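You operate a simulated robot arm through the tools that you are given. There is no shell and no other tool.

The job below is to be done with a simulated robot arm. You get a single attempt, and the scene is never put back.

Task
Check the yellow ring's deep dish on the lit grid, then sort it.
Fine: look with the lid off; the lid waits on the teal rest and goes back on; spotted to the red tray, clear to the green; light box off.

It is judged by the outcome, as a careful person would: the job done as asked, and still so three seconds after it is handed in. It fails if anything else is knocked over, pushed out of place, dropped, spilled or broken. Lids that push on must go on centred and level and be pressed home; caps that screw on are set level and turned clockwise until they are tight.

Robot
A 5-joint arm with a two-finger parallel gripper, fixed in place. Base frame: the origin is on the floor under the middle of its stand, x ahead of it, y to its left, z up. Lengths are in m, angles in rad, forces in N, time in s.
It reaches about 1.134 m from its shoulder. Its first joint turns from -2.601 to 2.601 rad. Payload 1.57 kg.
The tool frame sits at the grasp point between the pads (the TCP): z along the fingers, y along the line on which they close. The tips reach 0.03 m beyond it. The gripper opens to 0.11 m. The fingers are 0.024 m wide and 0.012 m thick; the gripper's body (0.048 by 0.112 m) begins 0.078 m behind the TCP.
Orientation is that of the tool frame in the base frame, as a unit quaternion [w, x, y, z]. With the fingers straight down and closing along the base's y, the tool's x points along the base's -x, its y along +y and its z along -z.

Tools
- The arm moves only by the tool drive_tool. Its arguments are lists of equal length, an entry for each row: "delta_pos": the shift along the base's x, y, z in m, a list of three; "dr": the turn, a rotation vector about the base's x, y, z in rad, a list of three. In form: {"delta_pos": [[x, y, z], ...], "dr": [[ax, ay, az], ...]}. A call has 1 to 20 rows; each row shifts and turns the commanded pose from where the row before left it. "hand" is the opening, from 0 (shut) to 1 (fully open), set as the call begins (left out, the last holds). Each row takes 0.2 s and may step no farther than 0.05 m and 0.15 rad from the row before; otherwise, or with a gripper value out of range, the whole call is refused. A pose out of reach is approached as far as the arm can. The call stops where the force on the tool passes 40 N (or 10 N more than at its start, if that is more) or the arm is blocked; 0.2 s more then pass. Each finger travels about 0.153 m/s and halts on what it meets, pressing with about 43 N; the grip force reading is that of the motor and also rises with nothing between the fingers. The clock runs only during rows and for 0.2 s after the last one: add rows that do not move to give the fingers time. The reply holds the time, the measured pose of the TCP, the force on the tool along the base axes, the opening and the grip force, in the units named above and with some noise, with the torque about the TCP (base axes, N m) and any sound that the robot's microphone picked up.
- Cameras (640 x 400 px; columns grow to the right, rows downward): "scene" is fixed at [0.3975, 0.6443, 1.5835]; the picture's right is [-0.84, -0.54, 0.00], its down [-0.53, 0.82, -0.19] and it looks along [0.10, -0.16, -0.98] (base axes); focal length 281 px, centre (320, 200). "wrist" rides on the gripper at [0.07, 0.016, -0.141] in the tool frame; the picture's right is [-0.23, 0.97, 0.00], its down [-0.86, -0.20, -0.48] and it looks along [-0.47, -0.11, 0.88] (tool axes); focal length 222 px, centre (320, 200).
- camera(camera): a new picture of that camera. No time passes.
- slide_trunk(by): slides the trunk up (or, below 0, down) by that many m; the arm rides with it, the base frame stays. It gives what a move gives, with no picture.
- point_at(camera, pixels): for up to 12 pixels [column, row] of the newest picture of that camera ("zoom" is the newest enlarged one), the place [x, y, z] in the base frame of the surface seen there, good to about 0.002 m, but the place of the scene camera against the robot may be out by one fixed shift of up to 0.012 m in any direction. No time passes.
- zoom(camera, box): a new picture of the part [left, top, right, bottom] of that camera's present view, enlarged. No time passes.
- close_job(): hands the job in; it is judged then, once.

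Unless the task says otherwise, let go and move clear before handing in.

The tools are called after "Call:" as a command line: name --argument value ..., lists and objects as JSON in quotes. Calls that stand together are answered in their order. drive_tool: Moves the arm, as the interface text tells. Its arguments: {"type":"object","properties":{"delta_pos":{"type":"array"},"dr":{"type":"array"},"hand":{"type":"number"}},"required":["delta_pos","dr"]} The other tools are called the same way: slide_trunk (by) moves the trunk up or down; camera (camera) takes a picture; point_at (camera, pixels) gives the place of the surface under pixels of a picture; zoom (camera, box) takes an enlarged picture of a part of a camera's view; close_job () hands the job in.

At the start:

```text
time_s: 0.0
tool_pos: [0.4265, 0.4059, 1.1531]
tcp_rot: [0.0, 0.0, 1.0, 0.0]
wrist_force: [0.5, 0.0, 0.2]
ft_torque: [0.04, 0.02, 0.04]
finger_gap: 0.1099
grip_force: 0.1
trunk travel left (down, up): [-0.887, 0.083]
```

scene: 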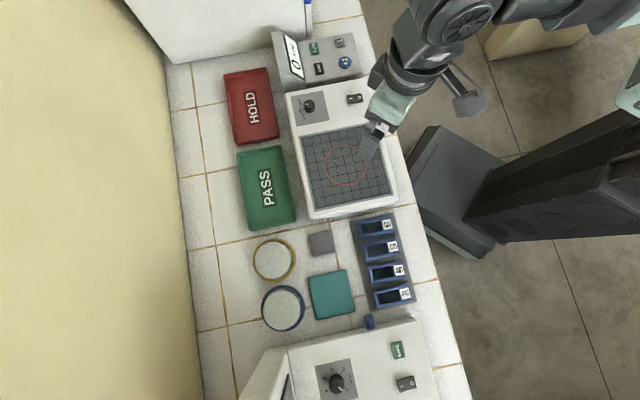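
wrist: 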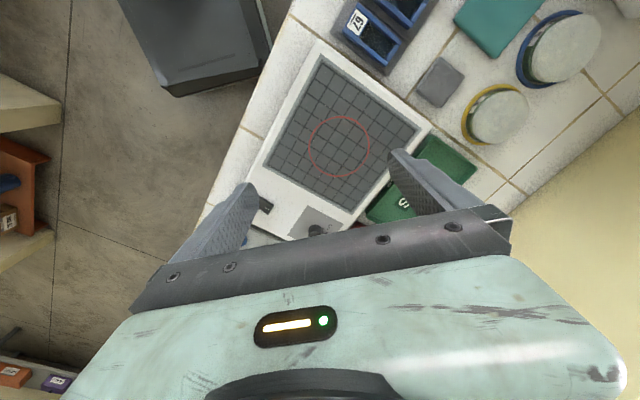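

The scene picture shows two lidded dishes, yellow ring near (274,260) and blue ring near (283,308), the teal rest near (332,294), and the light box near (345,165) with a switch near (355,98). I'll zoom in on these before moving.

Call:
zoom --camera "scene" --box '[230, 210, 390, 340]'

Call:
zoom --camera "scene" --box '[270, 20, 410, 120]'

Call:
point_at --camera "scene" --pixels '[[274, 260], [283, 308], [332, 294], [320, 243], [345, 165], [355, 98], [310, 105], [265, 187], [251, 107], [215, 250], [300, 230], [365, 100]]'

```text
3.08 times, centred on (310, 275) of scene
```

zoom: 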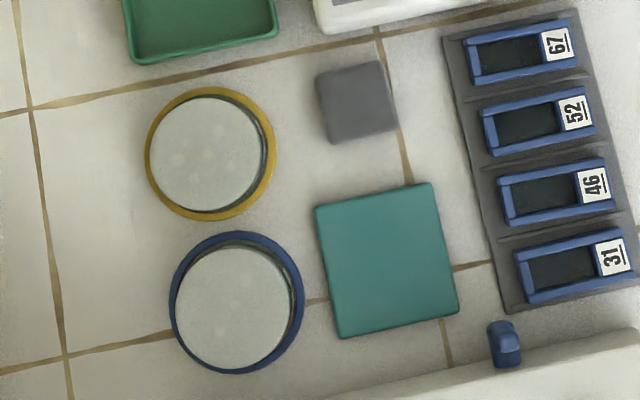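

```text
4.00 times, centred on (340, 70) of scene
```

zoom: 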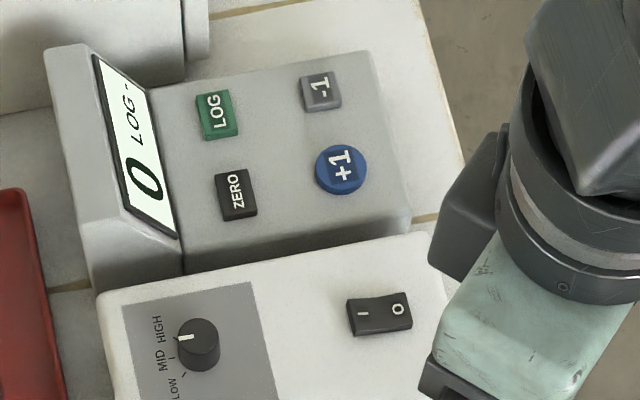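

```text
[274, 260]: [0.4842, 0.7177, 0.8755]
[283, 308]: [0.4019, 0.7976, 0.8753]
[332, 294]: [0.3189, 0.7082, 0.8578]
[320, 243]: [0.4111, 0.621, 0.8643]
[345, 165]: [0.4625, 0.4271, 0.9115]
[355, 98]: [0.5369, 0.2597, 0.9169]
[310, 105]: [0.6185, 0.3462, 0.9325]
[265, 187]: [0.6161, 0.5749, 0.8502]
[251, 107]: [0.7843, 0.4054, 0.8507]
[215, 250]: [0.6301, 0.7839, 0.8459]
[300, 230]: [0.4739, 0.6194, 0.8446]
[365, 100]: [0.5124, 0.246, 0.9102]
```

The zoom shows the light box has an I/O rocker at about (355,98) and a LOW/MID/HIGH knob, and the grid appears unlit. Next I'll look at the other machine at the bottom, the grid and the two dishes more closely.

Call:
zoom --camera "scene" --box '[230, 310, 430, 400]'

Call:
zoom --camera "scene" --box '[215, 60, 415, 230]'

Call:
zoom --camera "wrist" --box '[420, 0, 640, 150]'

Call:
zoom --camera "scene" --box '[240, 230, 320, 290]'

```text
3.20 times, centred on (330, 355) of scene
```

zoom: 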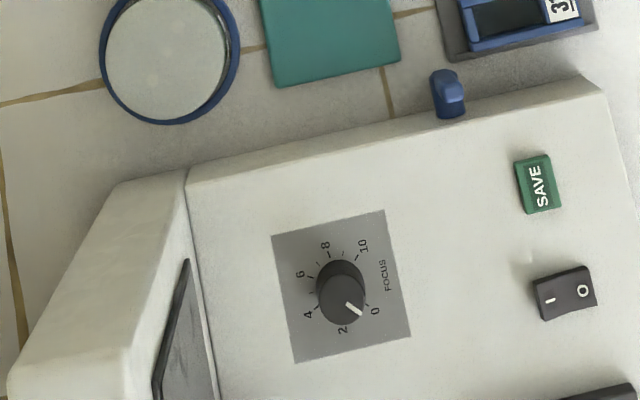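

```text
2.35 times, centred on (315, 145) of scene
```

zoom: 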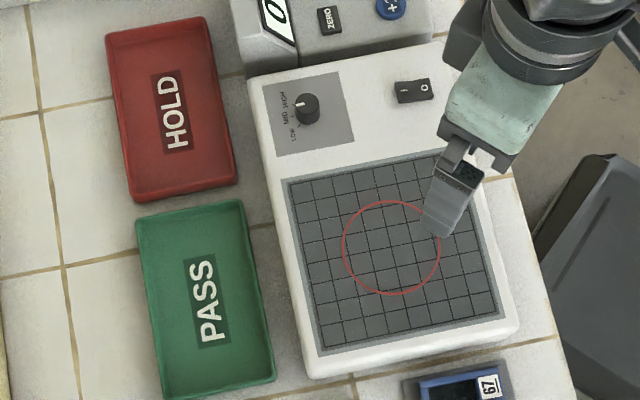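

```text
2.67 times, centred on (530, 75) of wrist
```

zoom: 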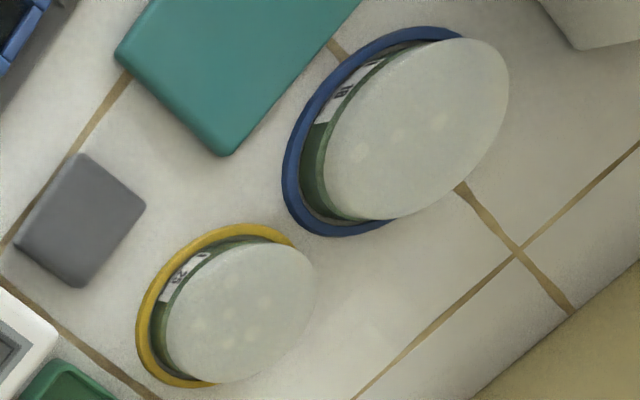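

```text
6.67 times, centred on (280, 260) of scene
```

zoom: 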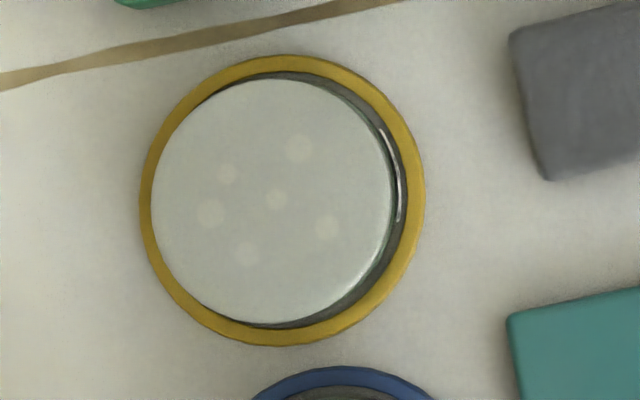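

The wrist zoom shows each dish is a body standing in a coloured ring with a frosted lid on top. I'll check the heights of the neighbours and the machines before travelling above the dishes.

Call:
point_at --camera "scene" --pixels '[[290, 365], [265, 370], [245, 385], [380, 350], [405, 383], [337, 382], [370, 322], [388, 226], [392, 297], [290, 60], [345, 62], [210, 20]]'

Call:
drive_tool --delta_pos '[[0, 0.04, 0], [0, 0.045, 0], [0, 0.045, 0], [-0.005, 0.045, 0], [-0.01, 0.045, 0], [-0.01, 0.045, 0], [-0.01, 0.045, 0], [0, 0.02, -0.03]]' --dr '[[0, 0, 0], [0, 0, 0], [0, 0, 0], [0, 0, 0], [0, 0, 0], [0, 0, 0], [0, 0, 0], [0, 0, 0]]'

Call:
camera --camera "wrist"

Call:
camera --camera "scene"

```text
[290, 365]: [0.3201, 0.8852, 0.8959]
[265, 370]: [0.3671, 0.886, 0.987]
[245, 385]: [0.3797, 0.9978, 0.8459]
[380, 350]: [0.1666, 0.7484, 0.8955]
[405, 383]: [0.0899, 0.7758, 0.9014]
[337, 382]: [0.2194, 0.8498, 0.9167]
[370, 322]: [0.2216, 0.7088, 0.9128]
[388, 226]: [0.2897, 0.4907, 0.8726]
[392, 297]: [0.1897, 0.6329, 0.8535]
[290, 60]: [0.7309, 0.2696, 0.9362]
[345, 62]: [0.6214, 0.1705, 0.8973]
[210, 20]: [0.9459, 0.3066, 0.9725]
```

```text
time_s: 1.8
tool_pos: [0.3913, 0.737, 1.154]
tcp_rot: [0.0, 0.0, 1.0, 0.0]
wrist_force: [-0.2, -0.3, 0.6]
ft_torque: [0.0, -0.01, 0.0]
finger_gap: 0.1098
grip_force: 0.0
out of reach, approached as far as the arm can: row 8
trunk travel left (down, up): [-0.887, 0.083]
```

```text
taken
```

wrist: 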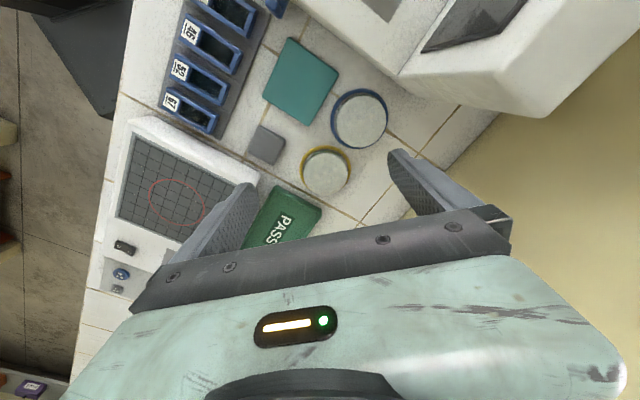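

```text
taken
```

scene: 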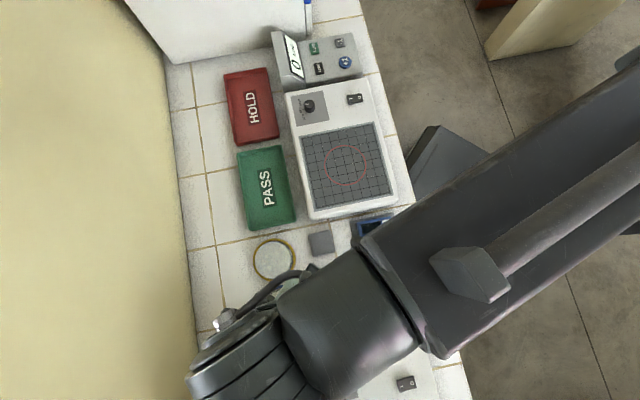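

The wrist picture shows both dishes in view at (325,170) and (360,118), but the arm couldn't go lower from this trunk height. I'll lower the trunk by 0.12 m and look again.

Call:
slide_trunk --by -0.12

Call:
camera --camera "wrist"

Call:
zoom --camera "wrist" --box '[250, 60, 430, 220]'

```text
time_s: 3.3
tool_pos: [0.3902, 0.7354, 1.034]
tcp_rot: [0.0, 0.0, 1.0, 0.0]
wrist_force: [-0.2, 0.1, 0.2]
ft_torque: [0.02, -0.01, -0.04]
finger_gap: 0.1099
grip_force: 0.0
trunk travel left (down, up): [-0.767, 0.203]
```

```text
taken
```

wrist: 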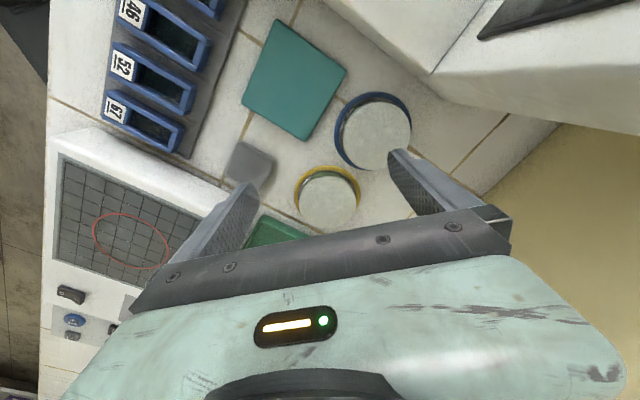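

```text
2.50 times, centred on (340, 140) of wrist
```

zoom: 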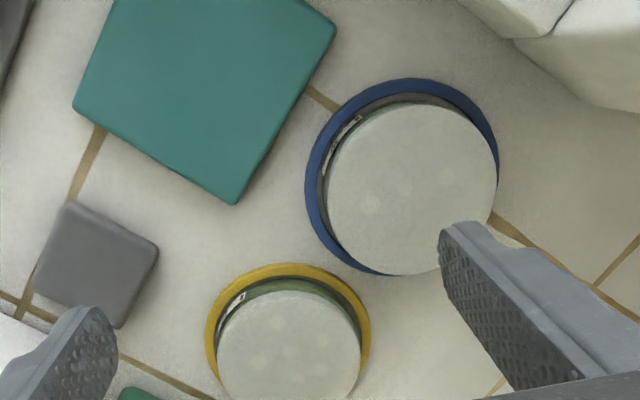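

The trunk move put the TCP at z 1.034 and the yellow dish is now around (327,195) in the wrist view. I'll read positions of the lids, rings, rest and neighbours from the wrist camera, which isn't affected by the scene camera's shift.

Call:
point_at --camera "zoom" --pixels '[[290, 360], [290, 294], [220, 345], [358, 345], [290, 267], [210, 320], [368, 320], [290, 285], [410, 190], [207, 100], [95, 265], [240, 240]]'

Call:
point_at --camera "wrist" --pixels '[[327, 195], [327, 215], [300, 200], [358, 200], [327, 168], [294, 79], [300, 42], [243, 100], [345, 70], [300, 138], [250, 165], [373, 135]]'

```text
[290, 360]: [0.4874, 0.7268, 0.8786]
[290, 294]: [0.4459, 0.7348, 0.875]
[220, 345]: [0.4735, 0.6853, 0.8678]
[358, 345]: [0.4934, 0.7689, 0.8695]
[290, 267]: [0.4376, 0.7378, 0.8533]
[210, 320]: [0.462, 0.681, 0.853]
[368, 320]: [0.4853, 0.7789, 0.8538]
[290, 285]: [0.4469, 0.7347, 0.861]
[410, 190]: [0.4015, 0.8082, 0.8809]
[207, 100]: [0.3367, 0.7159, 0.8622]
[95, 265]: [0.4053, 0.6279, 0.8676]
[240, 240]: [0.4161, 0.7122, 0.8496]
```

```text
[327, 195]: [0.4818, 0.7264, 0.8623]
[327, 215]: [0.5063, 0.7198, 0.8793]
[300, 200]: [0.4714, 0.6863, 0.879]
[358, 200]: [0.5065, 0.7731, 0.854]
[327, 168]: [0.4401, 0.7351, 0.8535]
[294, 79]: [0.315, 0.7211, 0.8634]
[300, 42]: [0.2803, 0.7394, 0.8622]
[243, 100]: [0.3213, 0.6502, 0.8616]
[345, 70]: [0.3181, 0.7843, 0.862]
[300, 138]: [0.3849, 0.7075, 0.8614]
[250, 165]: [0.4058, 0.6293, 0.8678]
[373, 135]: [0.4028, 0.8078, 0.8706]
```

Readings put the yellow lid's top centre near (0.485,0.727,0.878), the table near z 0.848 and the blue dish close by on its (-x,+y) side. I'll rise, turn the wrist so its camera sits on the robot's side, and lower the trunk for more reach, so I can then tilt and see the dish from the side.

Call:
drive_tool --delta_pos '[[0, -0.02, 0.02], [0.005, -0.02, 0.02], [0.005, -0.02, 0.02], [0.005, -0.02, 0.02], [0.005, -0.02, 0.02], [0, -0.01, 0], [0, 0, 0]]' --dr '[[0, 0, 0.14], [0, 0, 0.14], [0, 0, 0.14], [0, 0, 0.14], [0, 0, 0.14], [0, 0, 0.14], [0, 0, 0.14]]'

Call:
slide_trunk --by -0.15

Call:
camera --camera "wrist"

Call:
camera --camera "scene"

```text
time_s: 4.9
tool_pos: [0.4125, 0.6249, 1.0335]
tcp_rot: [0.0, -0.471, 0.882, 0.0]
wrist_force: [0.3, 0.2, 0.5]
ft_torque: [0.02, 0.01, 0.0]
finger_gap: 0.11
grip_force: 0.1
out of reach, approached as far as the arm can: row 1, 2, 3, 4, 5
trunk travel left (down, up): [-0.767, 0.203]
```

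```text
time_s: 6.0
tool_pos: [0.412, 0.6228, 0.943]
tcp_rot: [0.005, -0.471, 0.882, -0.006]
wrist_force: [-10.3, -9.7, 32.8]
ft_torque: [-1.62, -1.08, -0.65]
finger_gap: 0.1078
grip_force: 0.1
trunk travel left (down, up): [-0.675, 0.295]
stopped: the force on the tool passed its limit at 182 N (the readings are from after the stop); the commanded pose is now the measured one
```

```text
taken
```

wrist: 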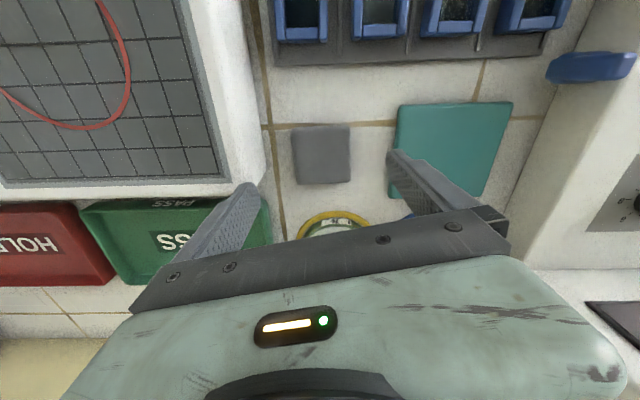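

```text
taken
```

scene: 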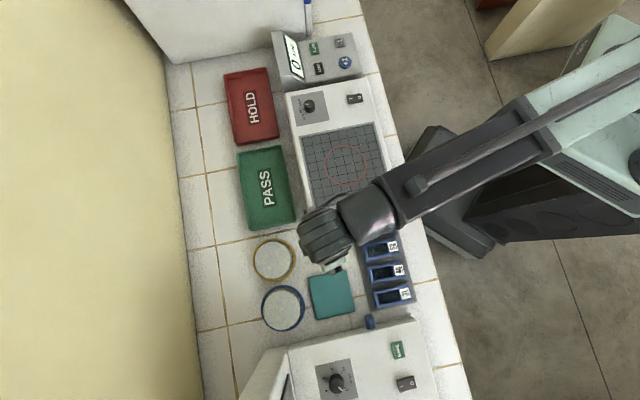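

The trunk stopped on a 182 N contact: the left finger, near (240,190) in the wrist view, came down on the corner of the light box. The earlier rows also never raised the arm, so it looks as though only the trunk gives height. I'll lift off straight away and check that nothing has shifted.

Call:
slide_trunk --by 0.12

Call:
camera --camera "wrist"

Call:
zoom --camera "scene" --box '[215, 60, 415, 230]'

```text
time_s: 7.5
tool_pos: [0.4147, 0.6267, 1.0617]
tcp_rot: [0.006, -0.471, 0.882, -0.005]
wrist_force: [0.1, -0.6, 0.6]
ft_torque: [0.01, -0.02, -0.02]
finger_gap: 0.1098
grip_force: 0.0
trunk travel left (down, up): [-0.795, 0.175]
```

```text
taken
```

wrist: 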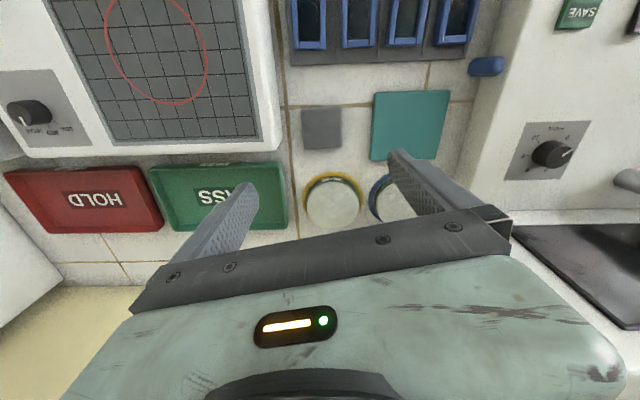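

```text
2.35 times, centred on (315, 145) of scene
```

zoom: 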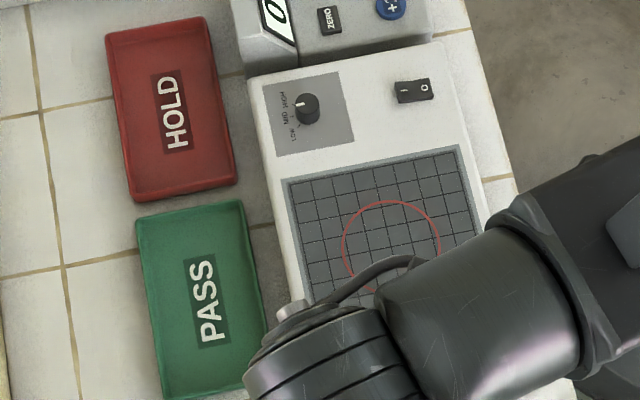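

The light box, knob and switch are at the same pixels as before, so nothing moved, and the force is back to zero. I'll test whether the arm can change height or tilt on its own with one tiny row, and measure the arm's clearance.

Call:
drive_tool --delta_pos '[[0, 0, 0.01]]' --dr '[[0, 0, 0]]'

Call:
drive_tool --delta_pos '[[0, 0, 0], [0, 0, 0]]' --dr '[[0.08, -0.053, 0], [0.08, -0.053, 0]]'

Call:
camera --camera "scene"

Call:
camera --camera "wrist"

```text
time_s: 7.9
tool_pos: [0.4138, 0.6266, 1.0611]
tcp_rot: [0.006, -0.471, 0.882, -0.005]
wrist_force: [0.0, 0.2, 0.5]
ft_torque: [0.04, -0.02, -0.02]
finger_gap: 0.1101
grip_force: 0.0
out of reach, approached as far as the arm can: row 1
trunk travel left (down, up): [-0.795, 0.175]
```

```text
time_s: 8.5
tool_pos: [0.4143, 0.6267, 1.0664]
tcp_rot: [0.091, -0.468, 0.878, 0.04]
wrist_force: [-0.1, 0.6, -0.6]
ft_torque: [0.0, 0.02, 0.02]
finger_gap: 0.1099
grip_force: 0.0
out of reach, approached as far as the arm can: row 2
trunk travel left (down, up): [-0.795, 0.175]
```

```text
taken
```

scene: 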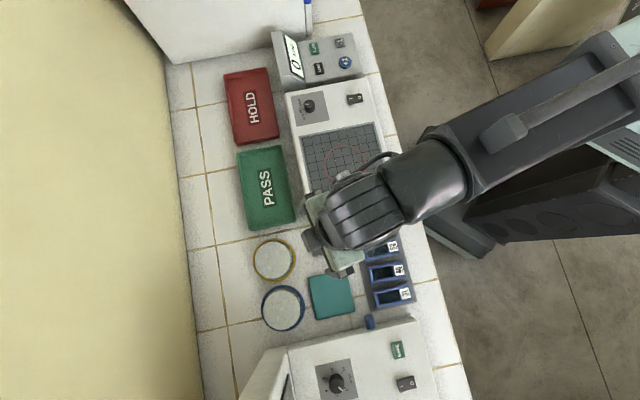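

```text
taken
```

wrist: 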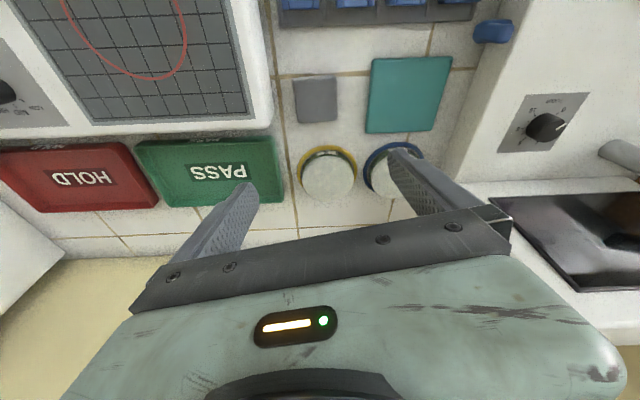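

The pitch joint works: the tool tilted by about 0.19 rad, with z set by the tilt and trunk only. I'll tilt further to about 0.5 rad, back the tool off a little, and look at the dish from the side.

Call:
drive_tool --delta_pos '[[-0.009, -0.014, 0.007], [-0.009, -0.014, 0.01], [-0.009, -0.014, 0.013]]' --dr '[[0.086, -0.057, 0], [0.086, -0.057, 0], [0.086, -0.057, 0]]'

Call:
slide_trunk --by -0.08

Call:
camera --camera "wrist"

Call:
zoom --camera "wrist" --box '[260, 100, 440, 220]'

```text
time_s: 9.3
tool_pos: [0.3869, 0.5847, 1.0911]
tcp_rot: [0.226, -0.455, 0.854, 0.114]
wrist_force: [-0.1, 0.2, 0.8]
ft_torque: [-0.01, 0.0, 0.02]
finger_gap: 0.1099
grip_force: 0.1
out of reach, approached as far as the arm can: row 3
trunk travel left (down, up): [-0.795, 0.175]
```

```text
time_s: 10.5
tool_pos: [0.3875, 0.5848, 1.012]
tcp_rot: [0.224, -0.455, 0.854, 0.113]
wrist_force: [-0.6, 0.1, 0.3]
ft_torque: [0.02, -0.01, 0.01]
finger_gap: 0.1101
grip_force: 0.0
trunk travel left (down, up): [-0.715, 0.255]
```

```text
taken
```

wrist: 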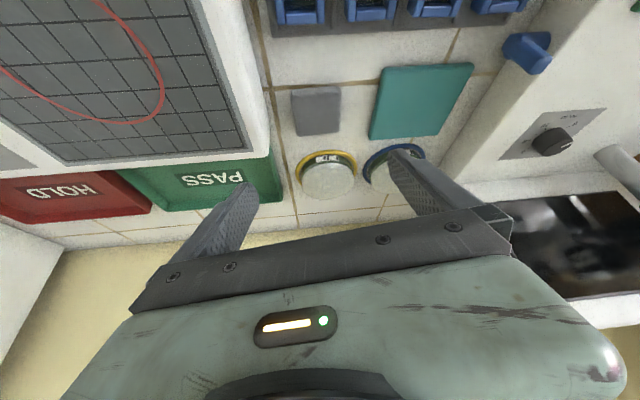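

```text
3.33 times, centred on (350, 160) of wrist
```

zoom: 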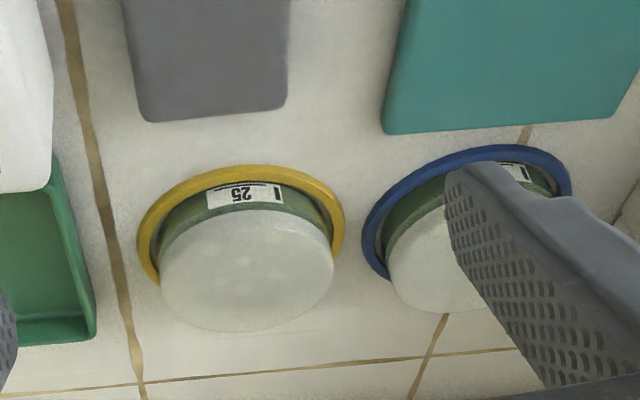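

The side view shows the yellow dish as a green-sided body with the label "25", standing inside a yellow ring with the pale lid on top. I'll zoom in on it and read heights at the rim, label, side and ring.

Call:
zoom --camera "wrist" --box '[290, 140, 366, 205]'

Call:
point_at --camera "zoom" --pixels '[[350, 60], [345, 90], [330, 110], [325, 125], [325, 150], [325, 230], [320, 340], [200, 170], [470, 170], [160, 220], [500, 190], [480, 110]]'

```text
6.15 times, centred on (328, 172) of wrist
```

zoom: 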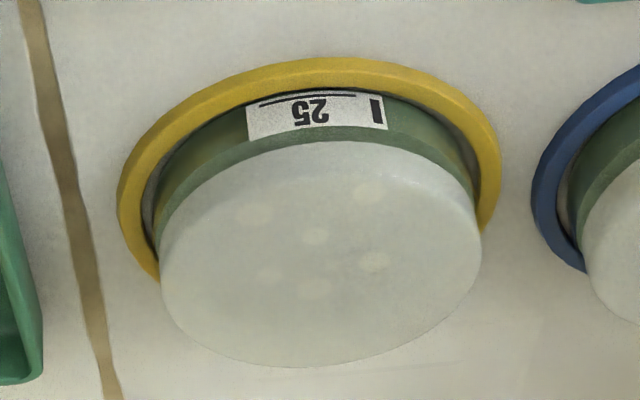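

```text
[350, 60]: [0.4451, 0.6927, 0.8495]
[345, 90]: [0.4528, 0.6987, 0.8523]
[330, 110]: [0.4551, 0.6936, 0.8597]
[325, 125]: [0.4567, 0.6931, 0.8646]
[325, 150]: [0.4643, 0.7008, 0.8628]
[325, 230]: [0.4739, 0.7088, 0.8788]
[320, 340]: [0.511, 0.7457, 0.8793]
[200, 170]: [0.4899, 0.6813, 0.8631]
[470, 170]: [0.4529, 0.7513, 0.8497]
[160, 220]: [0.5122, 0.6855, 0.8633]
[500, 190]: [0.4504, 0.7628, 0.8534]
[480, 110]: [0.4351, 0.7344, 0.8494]
```

From this angle the lid's frosted part looks about 6 mm thick, with its top near z 0.879, sitting over a body about 0.087 m across. I'll move closer for a sharper side view, keeping the fingertips above z 0.93, clear of the light box and both dishes.

Call:
drive_tool --delta_pos '[[0.023, 0.035, 0], [0.023, 0.035, 0]]' --dr '[[0, 0, 0], [0, 0, 0]]'

Call:
slide_trunk --by -0.05

Call:
camera --camera "wrist"

Call:
zoom --camera "wrist" --box '[270, 110, 390, 215]'

```text
time_s: 11.1
tool_pos: [0.4329, 0.6566, 1.0111]
tcp_rot: [0.225, -0.454, 0.855, 0.113]
wrist_force: [1.1, 0.9, 0.0]
ft_torque: [-0.02, 0.02, 0.04]
finger_gap: 0.1101
grip_force: 0.1
trunk travel left (down, up): [-0.715, 0.255]
```

```text
time_s: 12.0
tool_pos: [0.4335, 0.6559, 0.9618]
tcp_rot: [0.224, -0.455, 0.854, 0.114]
wrist_force: [-0.6, -0.5, 0.7]
ft_torque: [-0.02, -0.01, 0.02]
finger_gap: 0.1098
grip_force: 0.1
trunk travel left (down, up): [-0.665, 0.305]
```

```text
taken
```

wrist: 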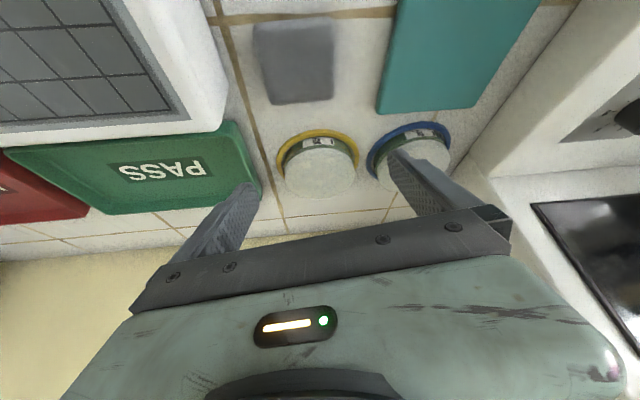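

```text
3.81 times, centred on (330, 162) of wrist
```

zoom: 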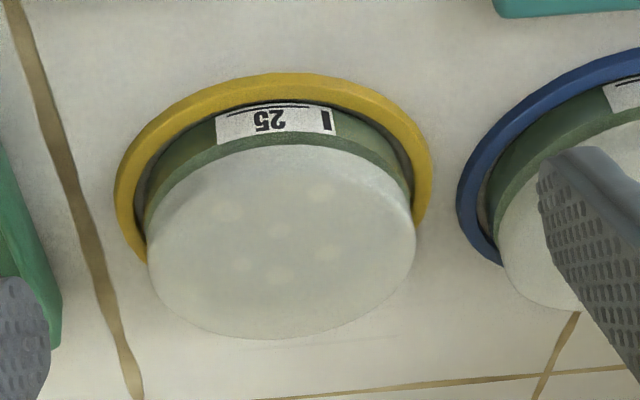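

The closer view has the dish at (320,165) in the wrist picture, and the ring is visible as a separate band around the body. I'll enlarge the near edge to see where the lid's skirt ends.

Call:
zoom --camera "wrist" --box '[290, 128, 350, 165]'

Call:
point_at --camera "zoom" --pixels '[[320, 30], [320, 50], [320, 70], [320, 90], [320, 110], [320, 130], [320, 150], [320, 170], [320, 190], [320, 210], [320, 240], [320, 300]]'

Call:
zoom --camera "wrist" --box '[275, 135, 315, 195]'

```text
10.67 times, centred on (320, 146) of wrist
```

zoom: 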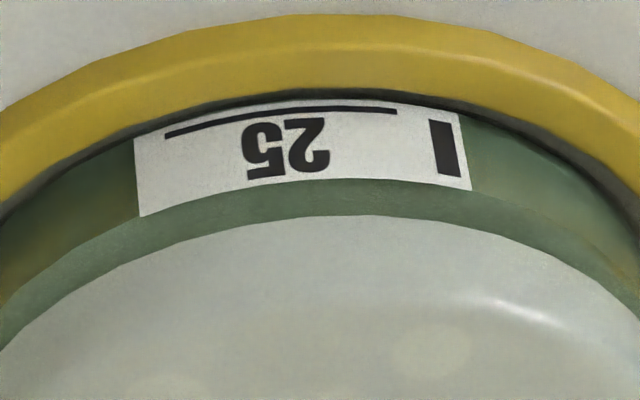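

```text
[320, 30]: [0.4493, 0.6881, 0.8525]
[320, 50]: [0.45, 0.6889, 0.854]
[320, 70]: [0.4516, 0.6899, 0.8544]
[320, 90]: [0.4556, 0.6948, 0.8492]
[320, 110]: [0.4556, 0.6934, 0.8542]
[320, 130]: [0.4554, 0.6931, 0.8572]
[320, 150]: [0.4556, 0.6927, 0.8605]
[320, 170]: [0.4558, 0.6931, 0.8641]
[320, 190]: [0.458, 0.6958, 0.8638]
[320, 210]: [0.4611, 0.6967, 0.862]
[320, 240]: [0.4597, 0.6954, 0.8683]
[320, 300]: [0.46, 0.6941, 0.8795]
```

```text
6.67 times, centred on (295, 165) of wrist
```

zoom: 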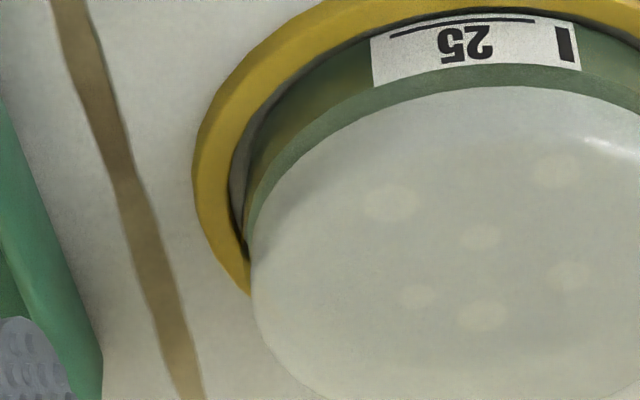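

The profile is now clear: the body's side runs up to a flat rim at z≈0.864, and the lid is a slightly narrower cap from 0.864 to 0.8795. I'll collect edge points around the body and lid to fit their centre and size.

Call:
zoom --camera "wrist" --box '[270, 110, 390, 215]'

Call:
point_at --camera "zoom" --pixels '[[180, 158], [200, 145], [340, 120], [370, 135], [395, 160], [155, 195], [160, 250], [200, 190], [270, 170], [350, 175], [400, 215], [280, 320]]'

Call:
point_at --camera "zoom" --pixels '[[165, 200], [180, 185], [220, 160], [320, 152], [380, 180], [405, 210], [412, 250], [150, 260], [170, 300], [220, 330], [340, 330], [390, 295]]'

```text
3.81 times, centred on (330, 162) of wrist
```

zoom: 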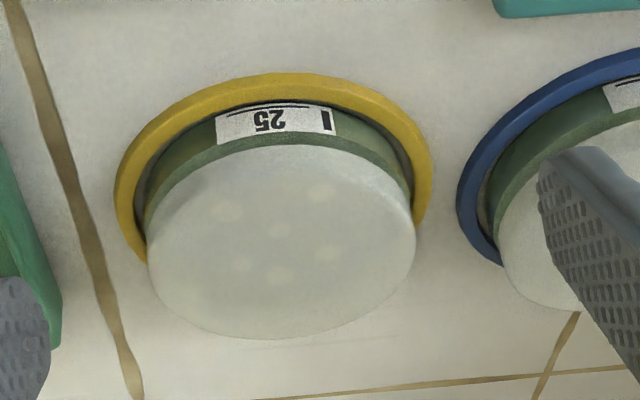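

```text
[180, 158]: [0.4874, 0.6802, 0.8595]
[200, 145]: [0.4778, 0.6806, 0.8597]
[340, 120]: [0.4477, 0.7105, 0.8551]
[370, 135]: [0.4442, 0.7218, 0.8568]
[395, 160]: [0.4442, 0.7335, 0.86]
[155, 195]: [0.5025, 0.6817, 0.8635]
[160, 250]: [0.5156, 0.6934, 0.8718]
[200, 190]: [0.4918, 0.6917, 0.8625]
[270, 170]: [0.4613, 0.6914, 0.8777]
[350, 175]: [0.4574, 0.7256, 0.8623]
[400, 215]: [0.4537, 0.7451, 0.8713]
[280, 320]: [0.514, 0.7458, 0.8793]
```

```text
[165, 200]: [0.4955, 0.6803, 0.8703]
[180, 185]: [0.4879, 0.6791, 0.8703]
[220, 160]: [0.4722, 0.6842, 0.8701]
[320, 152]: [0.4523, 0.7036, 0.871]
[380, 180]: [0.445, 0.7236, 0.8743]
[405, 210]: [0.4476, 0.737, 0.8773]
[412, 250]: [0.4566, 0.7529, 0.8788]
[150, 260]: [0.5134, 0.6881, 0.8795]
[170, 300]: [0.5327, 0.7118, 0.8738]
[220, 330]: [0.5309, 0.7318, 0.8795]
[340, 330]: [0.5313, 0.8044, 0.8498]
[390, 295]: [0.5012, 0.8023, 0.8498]
```

The fit gives a centre of about (0.488,0.7225), with the lid roughly 0.083 m across on a body 0.088 m across. Before choosing the grip direction I'll check how close the PASS tray, light box corner, grey block and blue dish are.

Call:
point_at --camera "wrist" --pixels '[[240, 125], [245, 150], [258, 180], [225, 115], [215, 135], [225, 60], [150, 115], [300, 100], [330, 95], [380, 110], [420, 150], [400, 125]]'

Call:
point_at --camera "scene" --pixels '[[296, 220], [247, 228], [280, 147], [237, 152], [312, 218], [397, 200], [286, 94], [271, 68], [278, 138], [233, 143], [226, 74], [265, 200]]'

```text
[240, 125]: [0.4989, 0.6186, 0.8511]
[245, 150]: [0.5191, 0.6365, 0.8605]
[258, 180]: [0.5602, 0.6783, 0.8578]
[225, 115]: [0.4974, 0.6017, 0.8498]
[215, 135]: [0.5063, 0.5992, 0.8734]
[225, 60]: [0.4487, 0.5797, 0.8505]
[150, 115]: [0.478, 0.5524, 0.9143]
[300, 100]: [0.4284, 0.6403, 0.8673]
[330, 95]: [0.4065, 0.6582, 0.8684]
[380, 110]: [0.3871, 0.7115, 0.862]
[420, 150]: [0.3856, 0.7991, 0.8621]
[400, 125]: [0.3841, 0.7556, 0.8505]
```

```text
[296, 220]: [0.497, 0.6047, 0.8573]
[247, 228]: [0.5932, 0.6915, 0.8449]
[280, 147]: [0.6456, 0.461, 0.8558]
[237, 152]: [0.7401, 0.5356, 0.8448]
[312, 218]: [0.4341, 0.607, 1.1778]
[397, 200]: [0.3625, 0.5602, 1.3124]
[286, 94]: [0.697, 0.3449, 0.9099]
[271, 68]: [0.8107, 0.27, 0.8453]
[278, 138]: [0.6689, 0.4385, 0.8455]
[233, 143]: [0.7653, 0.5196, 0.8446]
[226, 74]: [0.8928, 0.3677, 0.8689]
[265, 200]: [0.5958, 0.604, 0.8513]
```

The PASS tray's near edge is about 4 cm clear of where a finger would go, and the blue dish is clear if the fingers close along base y. I'll lift, straighten the tool to vertical, turn it back to yaw 0 and centre it above the yellow lid.

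Call:
slide_trunk --by 0.08

Call:
drive_tool --delta_pos '[[0, 0, -0.0126], [0, 0, -0.01], [0, 0, -0.0072], [0, 0, -0.0044], [0, 0, -0.0014], [0.01, 0.012, 0], [0.01, 0.012, 0], [0.01, 0.012, 0], [0.01, 0.012, 0], [0.0145, 0.0186, 0], [0, 0, 0], [0, 0, 0]]' --dr '[[-0.0834, 0.0553, 0], [-0.0834, 0.0553, 0], [-0.0834, 0.0553, 0], [-0.0834, 0.0553, 0], [-0.0834, 0.0553, 0], [0, 0, -0.14], [0, 0, -0.14], [0, 0, -0.14], [0, 0, -0.14], [0, 0, -0.14], [0, 0, -0.14], [0, 0, -0.14]]'

Call:
camera --camera "wrist"

```text
time_s: 13.2
tool_pos: [0.4322, 0.656, 1.0417]
tcp_rot: [0.225, -0.454, 0.855, 0.113]
wrist_force: [0.1, 0.1, 0.5]
ft_torque: [0.0, 0.01, 0.01]
finger_gap: 0.1102
grip_force: 0.1
trunk travel left (down, up): [-0.745, 0.225]
```

```text
time_s: 15.8
tool_pos: [0.4856, 0.7209, 1.0116]
tcp_rot: [0.004, 0.0, 1.0, -0.008]
wrist_force: [0.0, -0.4, -0.6]
ft_torque: [0.0, 0.03, 0.01]
finger_gap: 0.1099
grip_force: 0.2
out of reach, approached as far as the arm can: row 2
trunk travel left (down, up): [-0.745, 0.225]
```

```text
taken
```

wrist: 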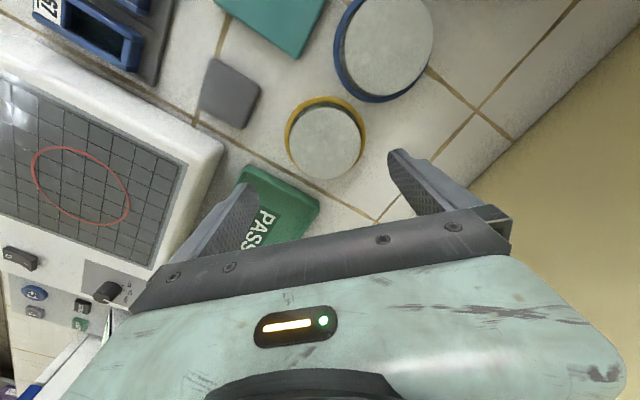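

The tool is now nearly vertical with a small residual tilt (about 0.018 rad) left from the contact. I'll correct that tilt and read the lid's edge from this overhead view.

Call:
drive_tool --delta_pos '[[0, 0, 0], [0, 0, 0]]' --dr '[[0.016, 0.008, 0], [0, 0, 0]]'

Call:
zoom --camera "wrist" --box '[265, 75, 385, 195]'

Call:
camera --camera "wrist"

```text
time_s: 16.4
tool_pos: [0.4875, 0.7222, 1.0127]
tcp_rot: [0.0, -0.002, 1.0, 0.001]
wrist_force: [-0.8, -0.4, -0.8]
ft_torque: [-0.02, 0.0, -0.02]
finger_gap: 0.11
grip_force: 0.1
trunk travel left (down, up): [-0.745, 0.225]
```

```text
3.33 times, centred on (325, 135) of wrist
```

zoom: 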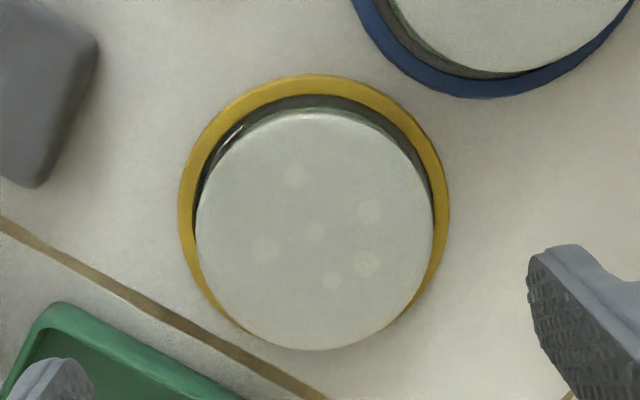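

```text
taken
```

wrist: 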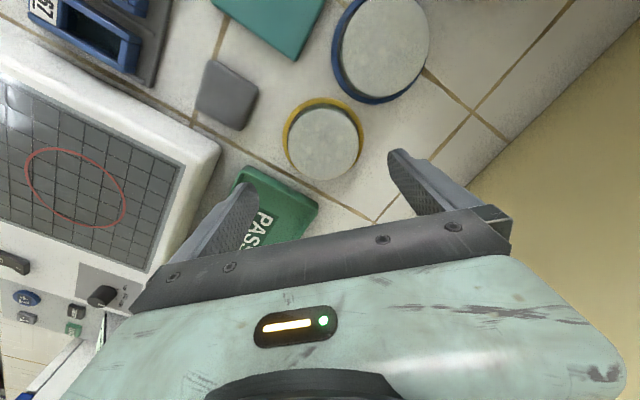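

The lid's outline in the zoom spans about columns 196–434 and rows 112–350, centred near (315,231). I'll read just inside its edges to get the centre and diameter in the base frame.

Call:
point_at --camera "zoom" --pixels '[[201, 230], [429, 225], [315, 118], [315, 344], [235, 150], [395, 150], [235, 312], [395, 312], [315, 231], [182, 210], [447, 205], [312, 80]]'

Call:
point_at --camera "wrist" --pixels '[[323, 55], [216, 0], [300, 55], [290, 20], [380, 45], [200, 95], [240, 125], [75, 187], [200, 120], [15, 262]]'

```text
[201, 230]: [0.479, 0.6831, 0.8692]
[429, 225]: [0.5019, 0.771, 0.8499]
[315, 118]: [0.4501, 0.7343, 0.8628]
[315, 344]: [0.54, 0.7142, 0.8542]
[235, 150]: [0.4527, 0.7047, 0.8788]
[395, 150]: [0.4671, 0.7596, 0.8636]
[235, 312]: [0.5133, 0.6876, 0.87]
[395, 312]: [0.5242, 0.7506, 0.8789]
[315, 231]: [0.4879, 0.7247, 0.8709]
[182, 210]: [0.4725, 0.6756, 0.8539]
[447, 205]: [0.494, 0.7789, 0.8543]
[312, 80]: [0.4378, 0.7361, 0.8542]
```

```text
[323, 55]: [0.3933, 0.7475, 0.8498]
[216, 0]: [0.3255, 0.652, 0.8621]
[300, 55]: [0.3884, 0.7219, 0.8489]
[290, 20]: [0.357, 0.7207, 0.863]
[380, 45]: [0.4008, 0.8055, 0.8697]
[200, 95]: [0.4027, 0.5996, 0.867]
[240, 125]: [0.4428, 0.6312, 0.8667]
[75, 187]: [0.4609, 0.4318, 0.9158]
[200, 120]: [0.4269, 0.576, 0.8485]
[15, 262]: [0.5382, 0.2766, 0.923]
```

The ring fits a circle centred at about (0.489,0.7265), and the lid centre is close to (0.488,0.726). I'll carry the closed dish to the grid first and take the lid off there, so I can return the lid at the same pose. I'll centre the tool now and lower it partway.

Call:
drive_tool --delta_pos '[[0.001, 0.004, 0], [0, 0, 0]]' --dr '[[0, 0, 0], [0, 0, 0]]'

Call:
slide_trunk --by -0.085

Call:
camera --camera "wrist"

Call:
camera --camera "scene"

```text
time_s: 16.9
tool_pos: [0.4886, 0.7246, 1.0107]
tcp_rot: [-0.002, -0.001, 1.0, 0.001]
wrist_force: [-0.1, -1.1, -0.6]
ft_torque: [-0.02, 0.05, 0.0]
finger_gap: 0.1101
grip_force: 0.1
trunk travel left (down, up): [-0.745, 0.225]
```

```text
time_s: 18.2
tool_pos: [0.4873, 0.7252, 0.9266]
tcp_rot: [0.0, -0.001, 1.0, 0.001]
wrist_force: [0.1, -0.4, 0.8]
ft_torque: [-0.01, 0.01, -0.01]
finger_gap: 0.1102
grip_force: 0.0
trunk travel left (down, up): [-0.66, 0.31]
```

```text
taken
```

wrist: 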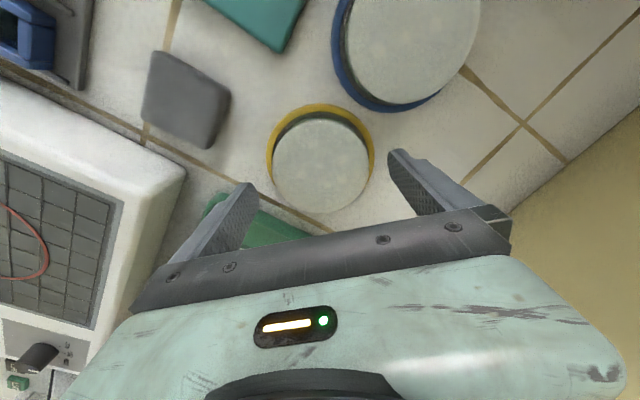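

```text
taken
```

scene: 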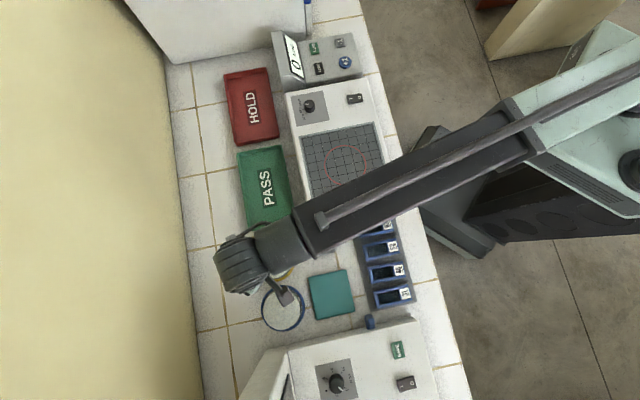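

In the wrist view the lid spans columns 272–370 and rows 119–213, which matches a circle centred under the TCP to about 1 mm. The fingers have about 1 cm clearance each side, so I'll lower until the tips are just above the ring's top (tips about 0.857) to grip the body's side.

Call:
slide_trunk --by -0.03

Call:
slide_trunk --by -0.0095

Call:
camera --camera "wrist"

```text
time_s: 18.9
tool_pos: [0.4883, 0.7259, 0.8965]
tcp_rot: [-0.001, -0.001, 1.0, 0.001]
wrist_force: [-0.5, 0.0, 0.1]
ft_torque: [0.0, 0.02, 0.01]
finger_gap: 0.11
grip_force: 0.0
trunk travel left (down, up): [-0.63, 0.34]
```

```text
time_s: 19.5
tool_pos: [0.4889, 0.7255, 0.8877]
tcp_rot: [-0.001, -0.001, 1.0, 0.001]
wrist_force: [0.6, 0.7, 0.3]
ft_torque: [0.01, -0.04, 0.01]
finger_gap: 0.1099
grip_force: 0.0
trunk travel left (down, up): [-0.62, 0.35]
```

```text
taken
```

wrist: 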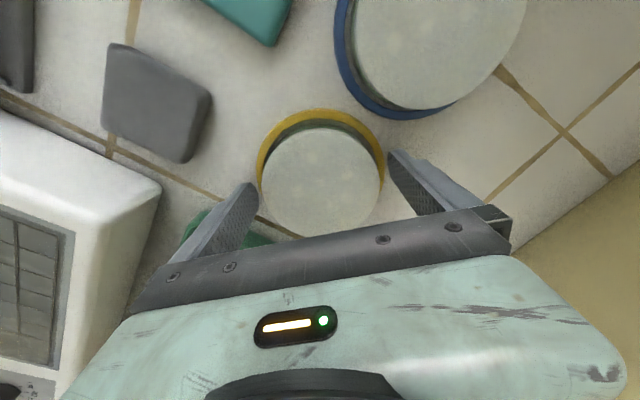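

The fingers straddle the dish evenly with no contact force. I'll close on the body and see where the gap settles.

Call:
drive_tool --delta_pos '[[0, 0, 0], [0, 0, 0], [0, 0, 0]]' --dr '[[0, 0, 0], [0, 0, 0], [0, 0, 0]]' --hand 0.7

Call:
zoom --camera "wrist" --box '[200, 80, 440, 240]'

```text
time_s: 20.3
tool_pos: [0.488, 0.7251, 0.886]
tcp_rot: [-0.002, -0.002, 1.0, 0.001]
wrist_force: [0.9, 1.2, -0.4]
ft_torque: [-0.1, 0.01, 0.01]
finger_gap: 0.0901
grip_force: 42.8
trunk travel left (down, up): [-0.62, 0.35]
```

```text
2.50 times, centred on (320, 160) of wrist
```

zoom: 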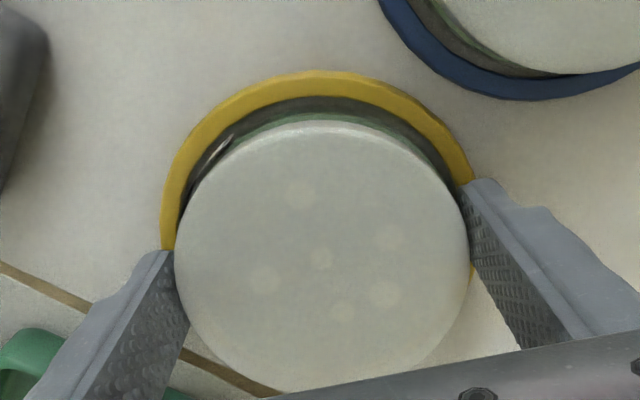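

The fingers stopped at 0.0901 m with 42.8 N, so they hold the dish at its widest part. I'll lift just 8 mm and look at what comes up.

Call:
slide_trunk --by 0.008

Call:
zoom --camera "wrist" --box '[200, 80, 440, 240]'

Call:
zoom --camera "scene" --box '[200, 210, 340, 340]'

```text
time_s: 20.9
tool_pos: [0.4886, 0.7254, 0.8933]
tcp_rot: [0.0, -0.001, 1.0, 0.001]
wrist_force: [-0.2, -0.6, -4.3]
ft_torque: [0.03, -0.02, -0.01]
finger_gap: 0.09
grip_force: 43.1
trunk travel left (down, up): [-0.628, 0.342]
```

```text
2.50 times, centred on (320, 160) of wrist
```

zoom: 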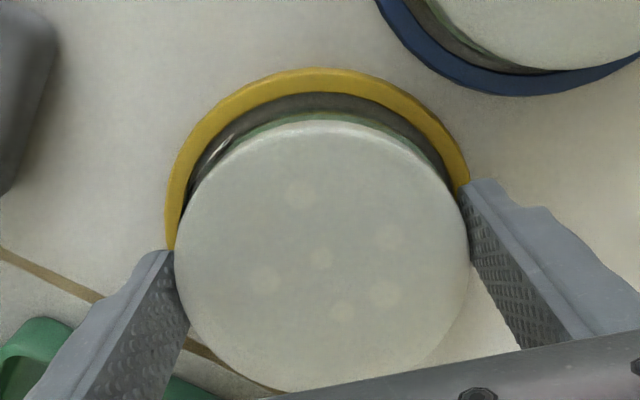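

```text
3.08 times, centred on (270, 275) of scene
```

zoom: 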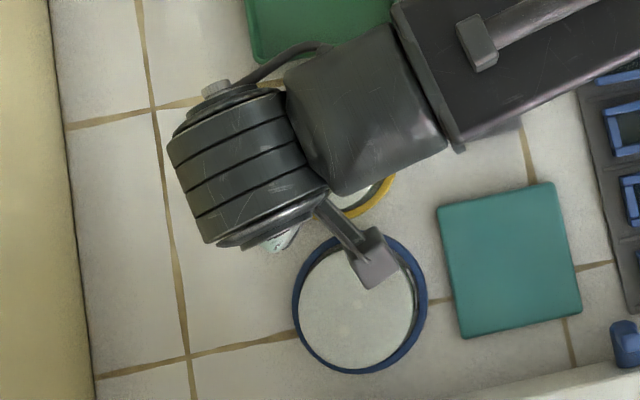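

The force changed by about −4.5 N, which suggests the whole dish's weight, and the yellow ring stays on the bench. I'll raise it well clear and check that the body came with the lid.

Call:
slide_trunk --by 0.05

Call:
camera --camera "wrist"

Call:
zoom --camera "wrist" --box '[200, 80, 440, 240]'

```text
time_s: 21.8
tool_pos: [0.4893, 0.7252, 0.9441]
tcp_rot: [-0.001, -0.001, 1.0, 0.0]
wrist_force: [0.6, -0.3, -2.7]
ft_torque: [-0.03, -0.01, -0.02]
finger_gap: 0.0902
grip_force: 42.6
trunk travel left (down, up): [-0.678, 0.292]
```

```text
taken
```

wrist: 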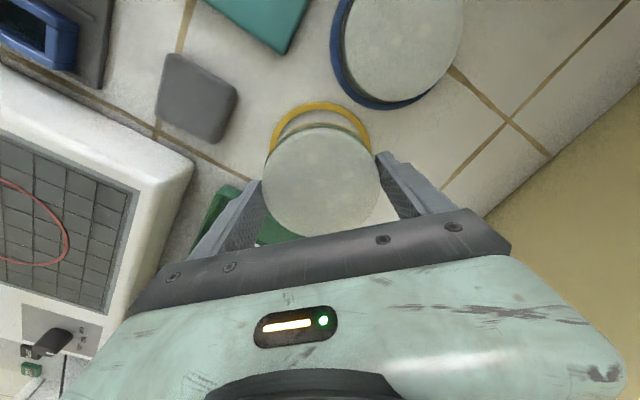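

```text
2.50 times, centred on (320, 160) of wrist
```

zoom: 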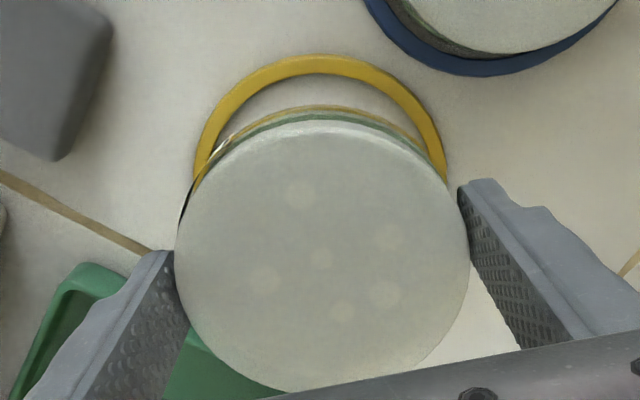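

The ring lies empty on the bench and the green body edge is visible under the lid, so the whole dish is held. I'll raise it higher and carry it slowly to the red circle on the grid, centre about (0.463,0.4325).

Call:
slide_trunk --by 0.07

Call:
drive_tool --delta_pos '[[-0.0022, -0.0244, 0], [-0.0022, -0.0244, 0], [-0.0022, -0.0244, 0], [-0.0022, -0.0244, 0], [-0.0022, -0.0244, 0], [-0.0022, -0.0244, 0], [-0.0022, -0.0244, 0], [-0.0022, -0.0244, 0], [-0.0022, -0.0244, 0], [-0.0022, -0.0244, 0], [-0.0022, -0.0244, 0], [-0.0022, -0.0244, 0]]' --dr '[[0, 0, 0], [0, 0, 0], [0, 0, 0], [0, 0, 0], [0, 0, 0], [0, 0, 0], [0, 0, 0], [0, 0, 0], [0, 0, 0], [0, 0, 0], [0, 0, 0], [0, 0, 0]]'

Call:
camera --camera "wrist"

Call:
camera --camera "scene"

```text
time_s: 22.9
tool_pos: [0.4882, 0.7244, 1.0149]
tcp_rot: [-0.001, -0.001, 1.0, 0.001]
wrist_force: [-0.3, -0.4, -1.8]
ft_torque: [-0.02, -0.01, -0.02]
finger_gap: 0.09
grip_force: 42.7
trunk travel left (down, up): [-0.748, 0.222]
```

```text
time_s: 25.5
tool_pos: [0.4629, 0.4311, 1.0163]
tcp_rot: [-0.001, 0.0, 1.0, 0.001]
wrist_force: [-0.7, -0.2, -1.9]
ft_torque: [-0.03, -0.01, 0.01]
finger_gap: 0.0903
grip_force: 43.5
trunk travel left (down, up): [-0.748, 0.222]
```

```text
taken
```

wrist: 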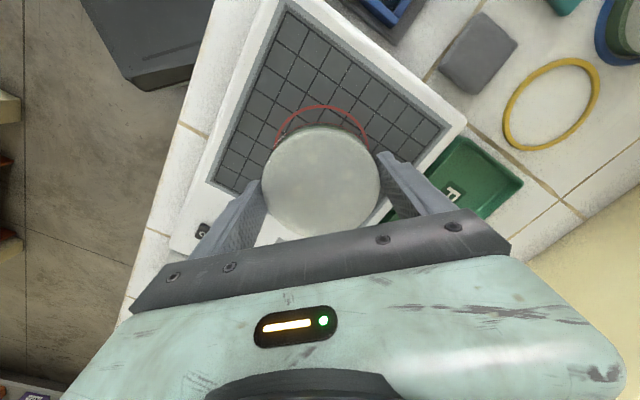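

```text
taken
```

scene: 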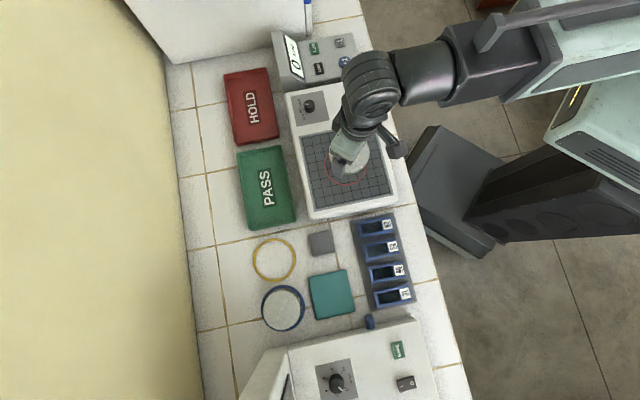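

The dish is held over the grid with the red circle's far arc showing at (277–367, 107–143), matching the predicted outline of a circle under the TCP. I'll zoom in to check centring before lowering.

Call:
zoom --camera "wrist" --box '[240, 80, 400, 200]'

Call:
point_at --camera "zoom" --pixels '[[155, 208], [200, 140], [260, 111], [320, 102], [390, 115], [450, 158], [500, 225], [140, 250]]'

```text
3.33 times, centred on (320, 140) of wrist
```

zoom: 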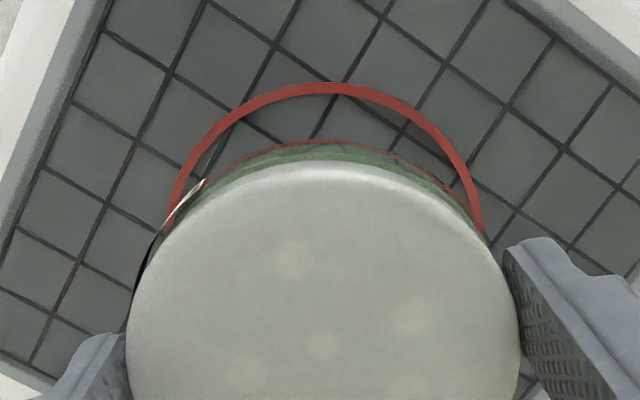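

```text
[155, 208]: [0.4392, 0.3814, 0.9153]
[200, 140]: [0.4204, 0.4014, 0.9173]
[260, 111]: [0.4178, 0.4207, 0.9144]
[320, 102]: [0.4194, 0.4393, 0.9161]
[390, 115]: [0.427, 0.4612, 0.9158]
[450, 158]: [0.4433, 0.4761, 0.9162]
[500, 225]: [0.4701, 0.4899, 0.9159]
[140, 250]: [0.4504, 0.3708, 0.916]
```

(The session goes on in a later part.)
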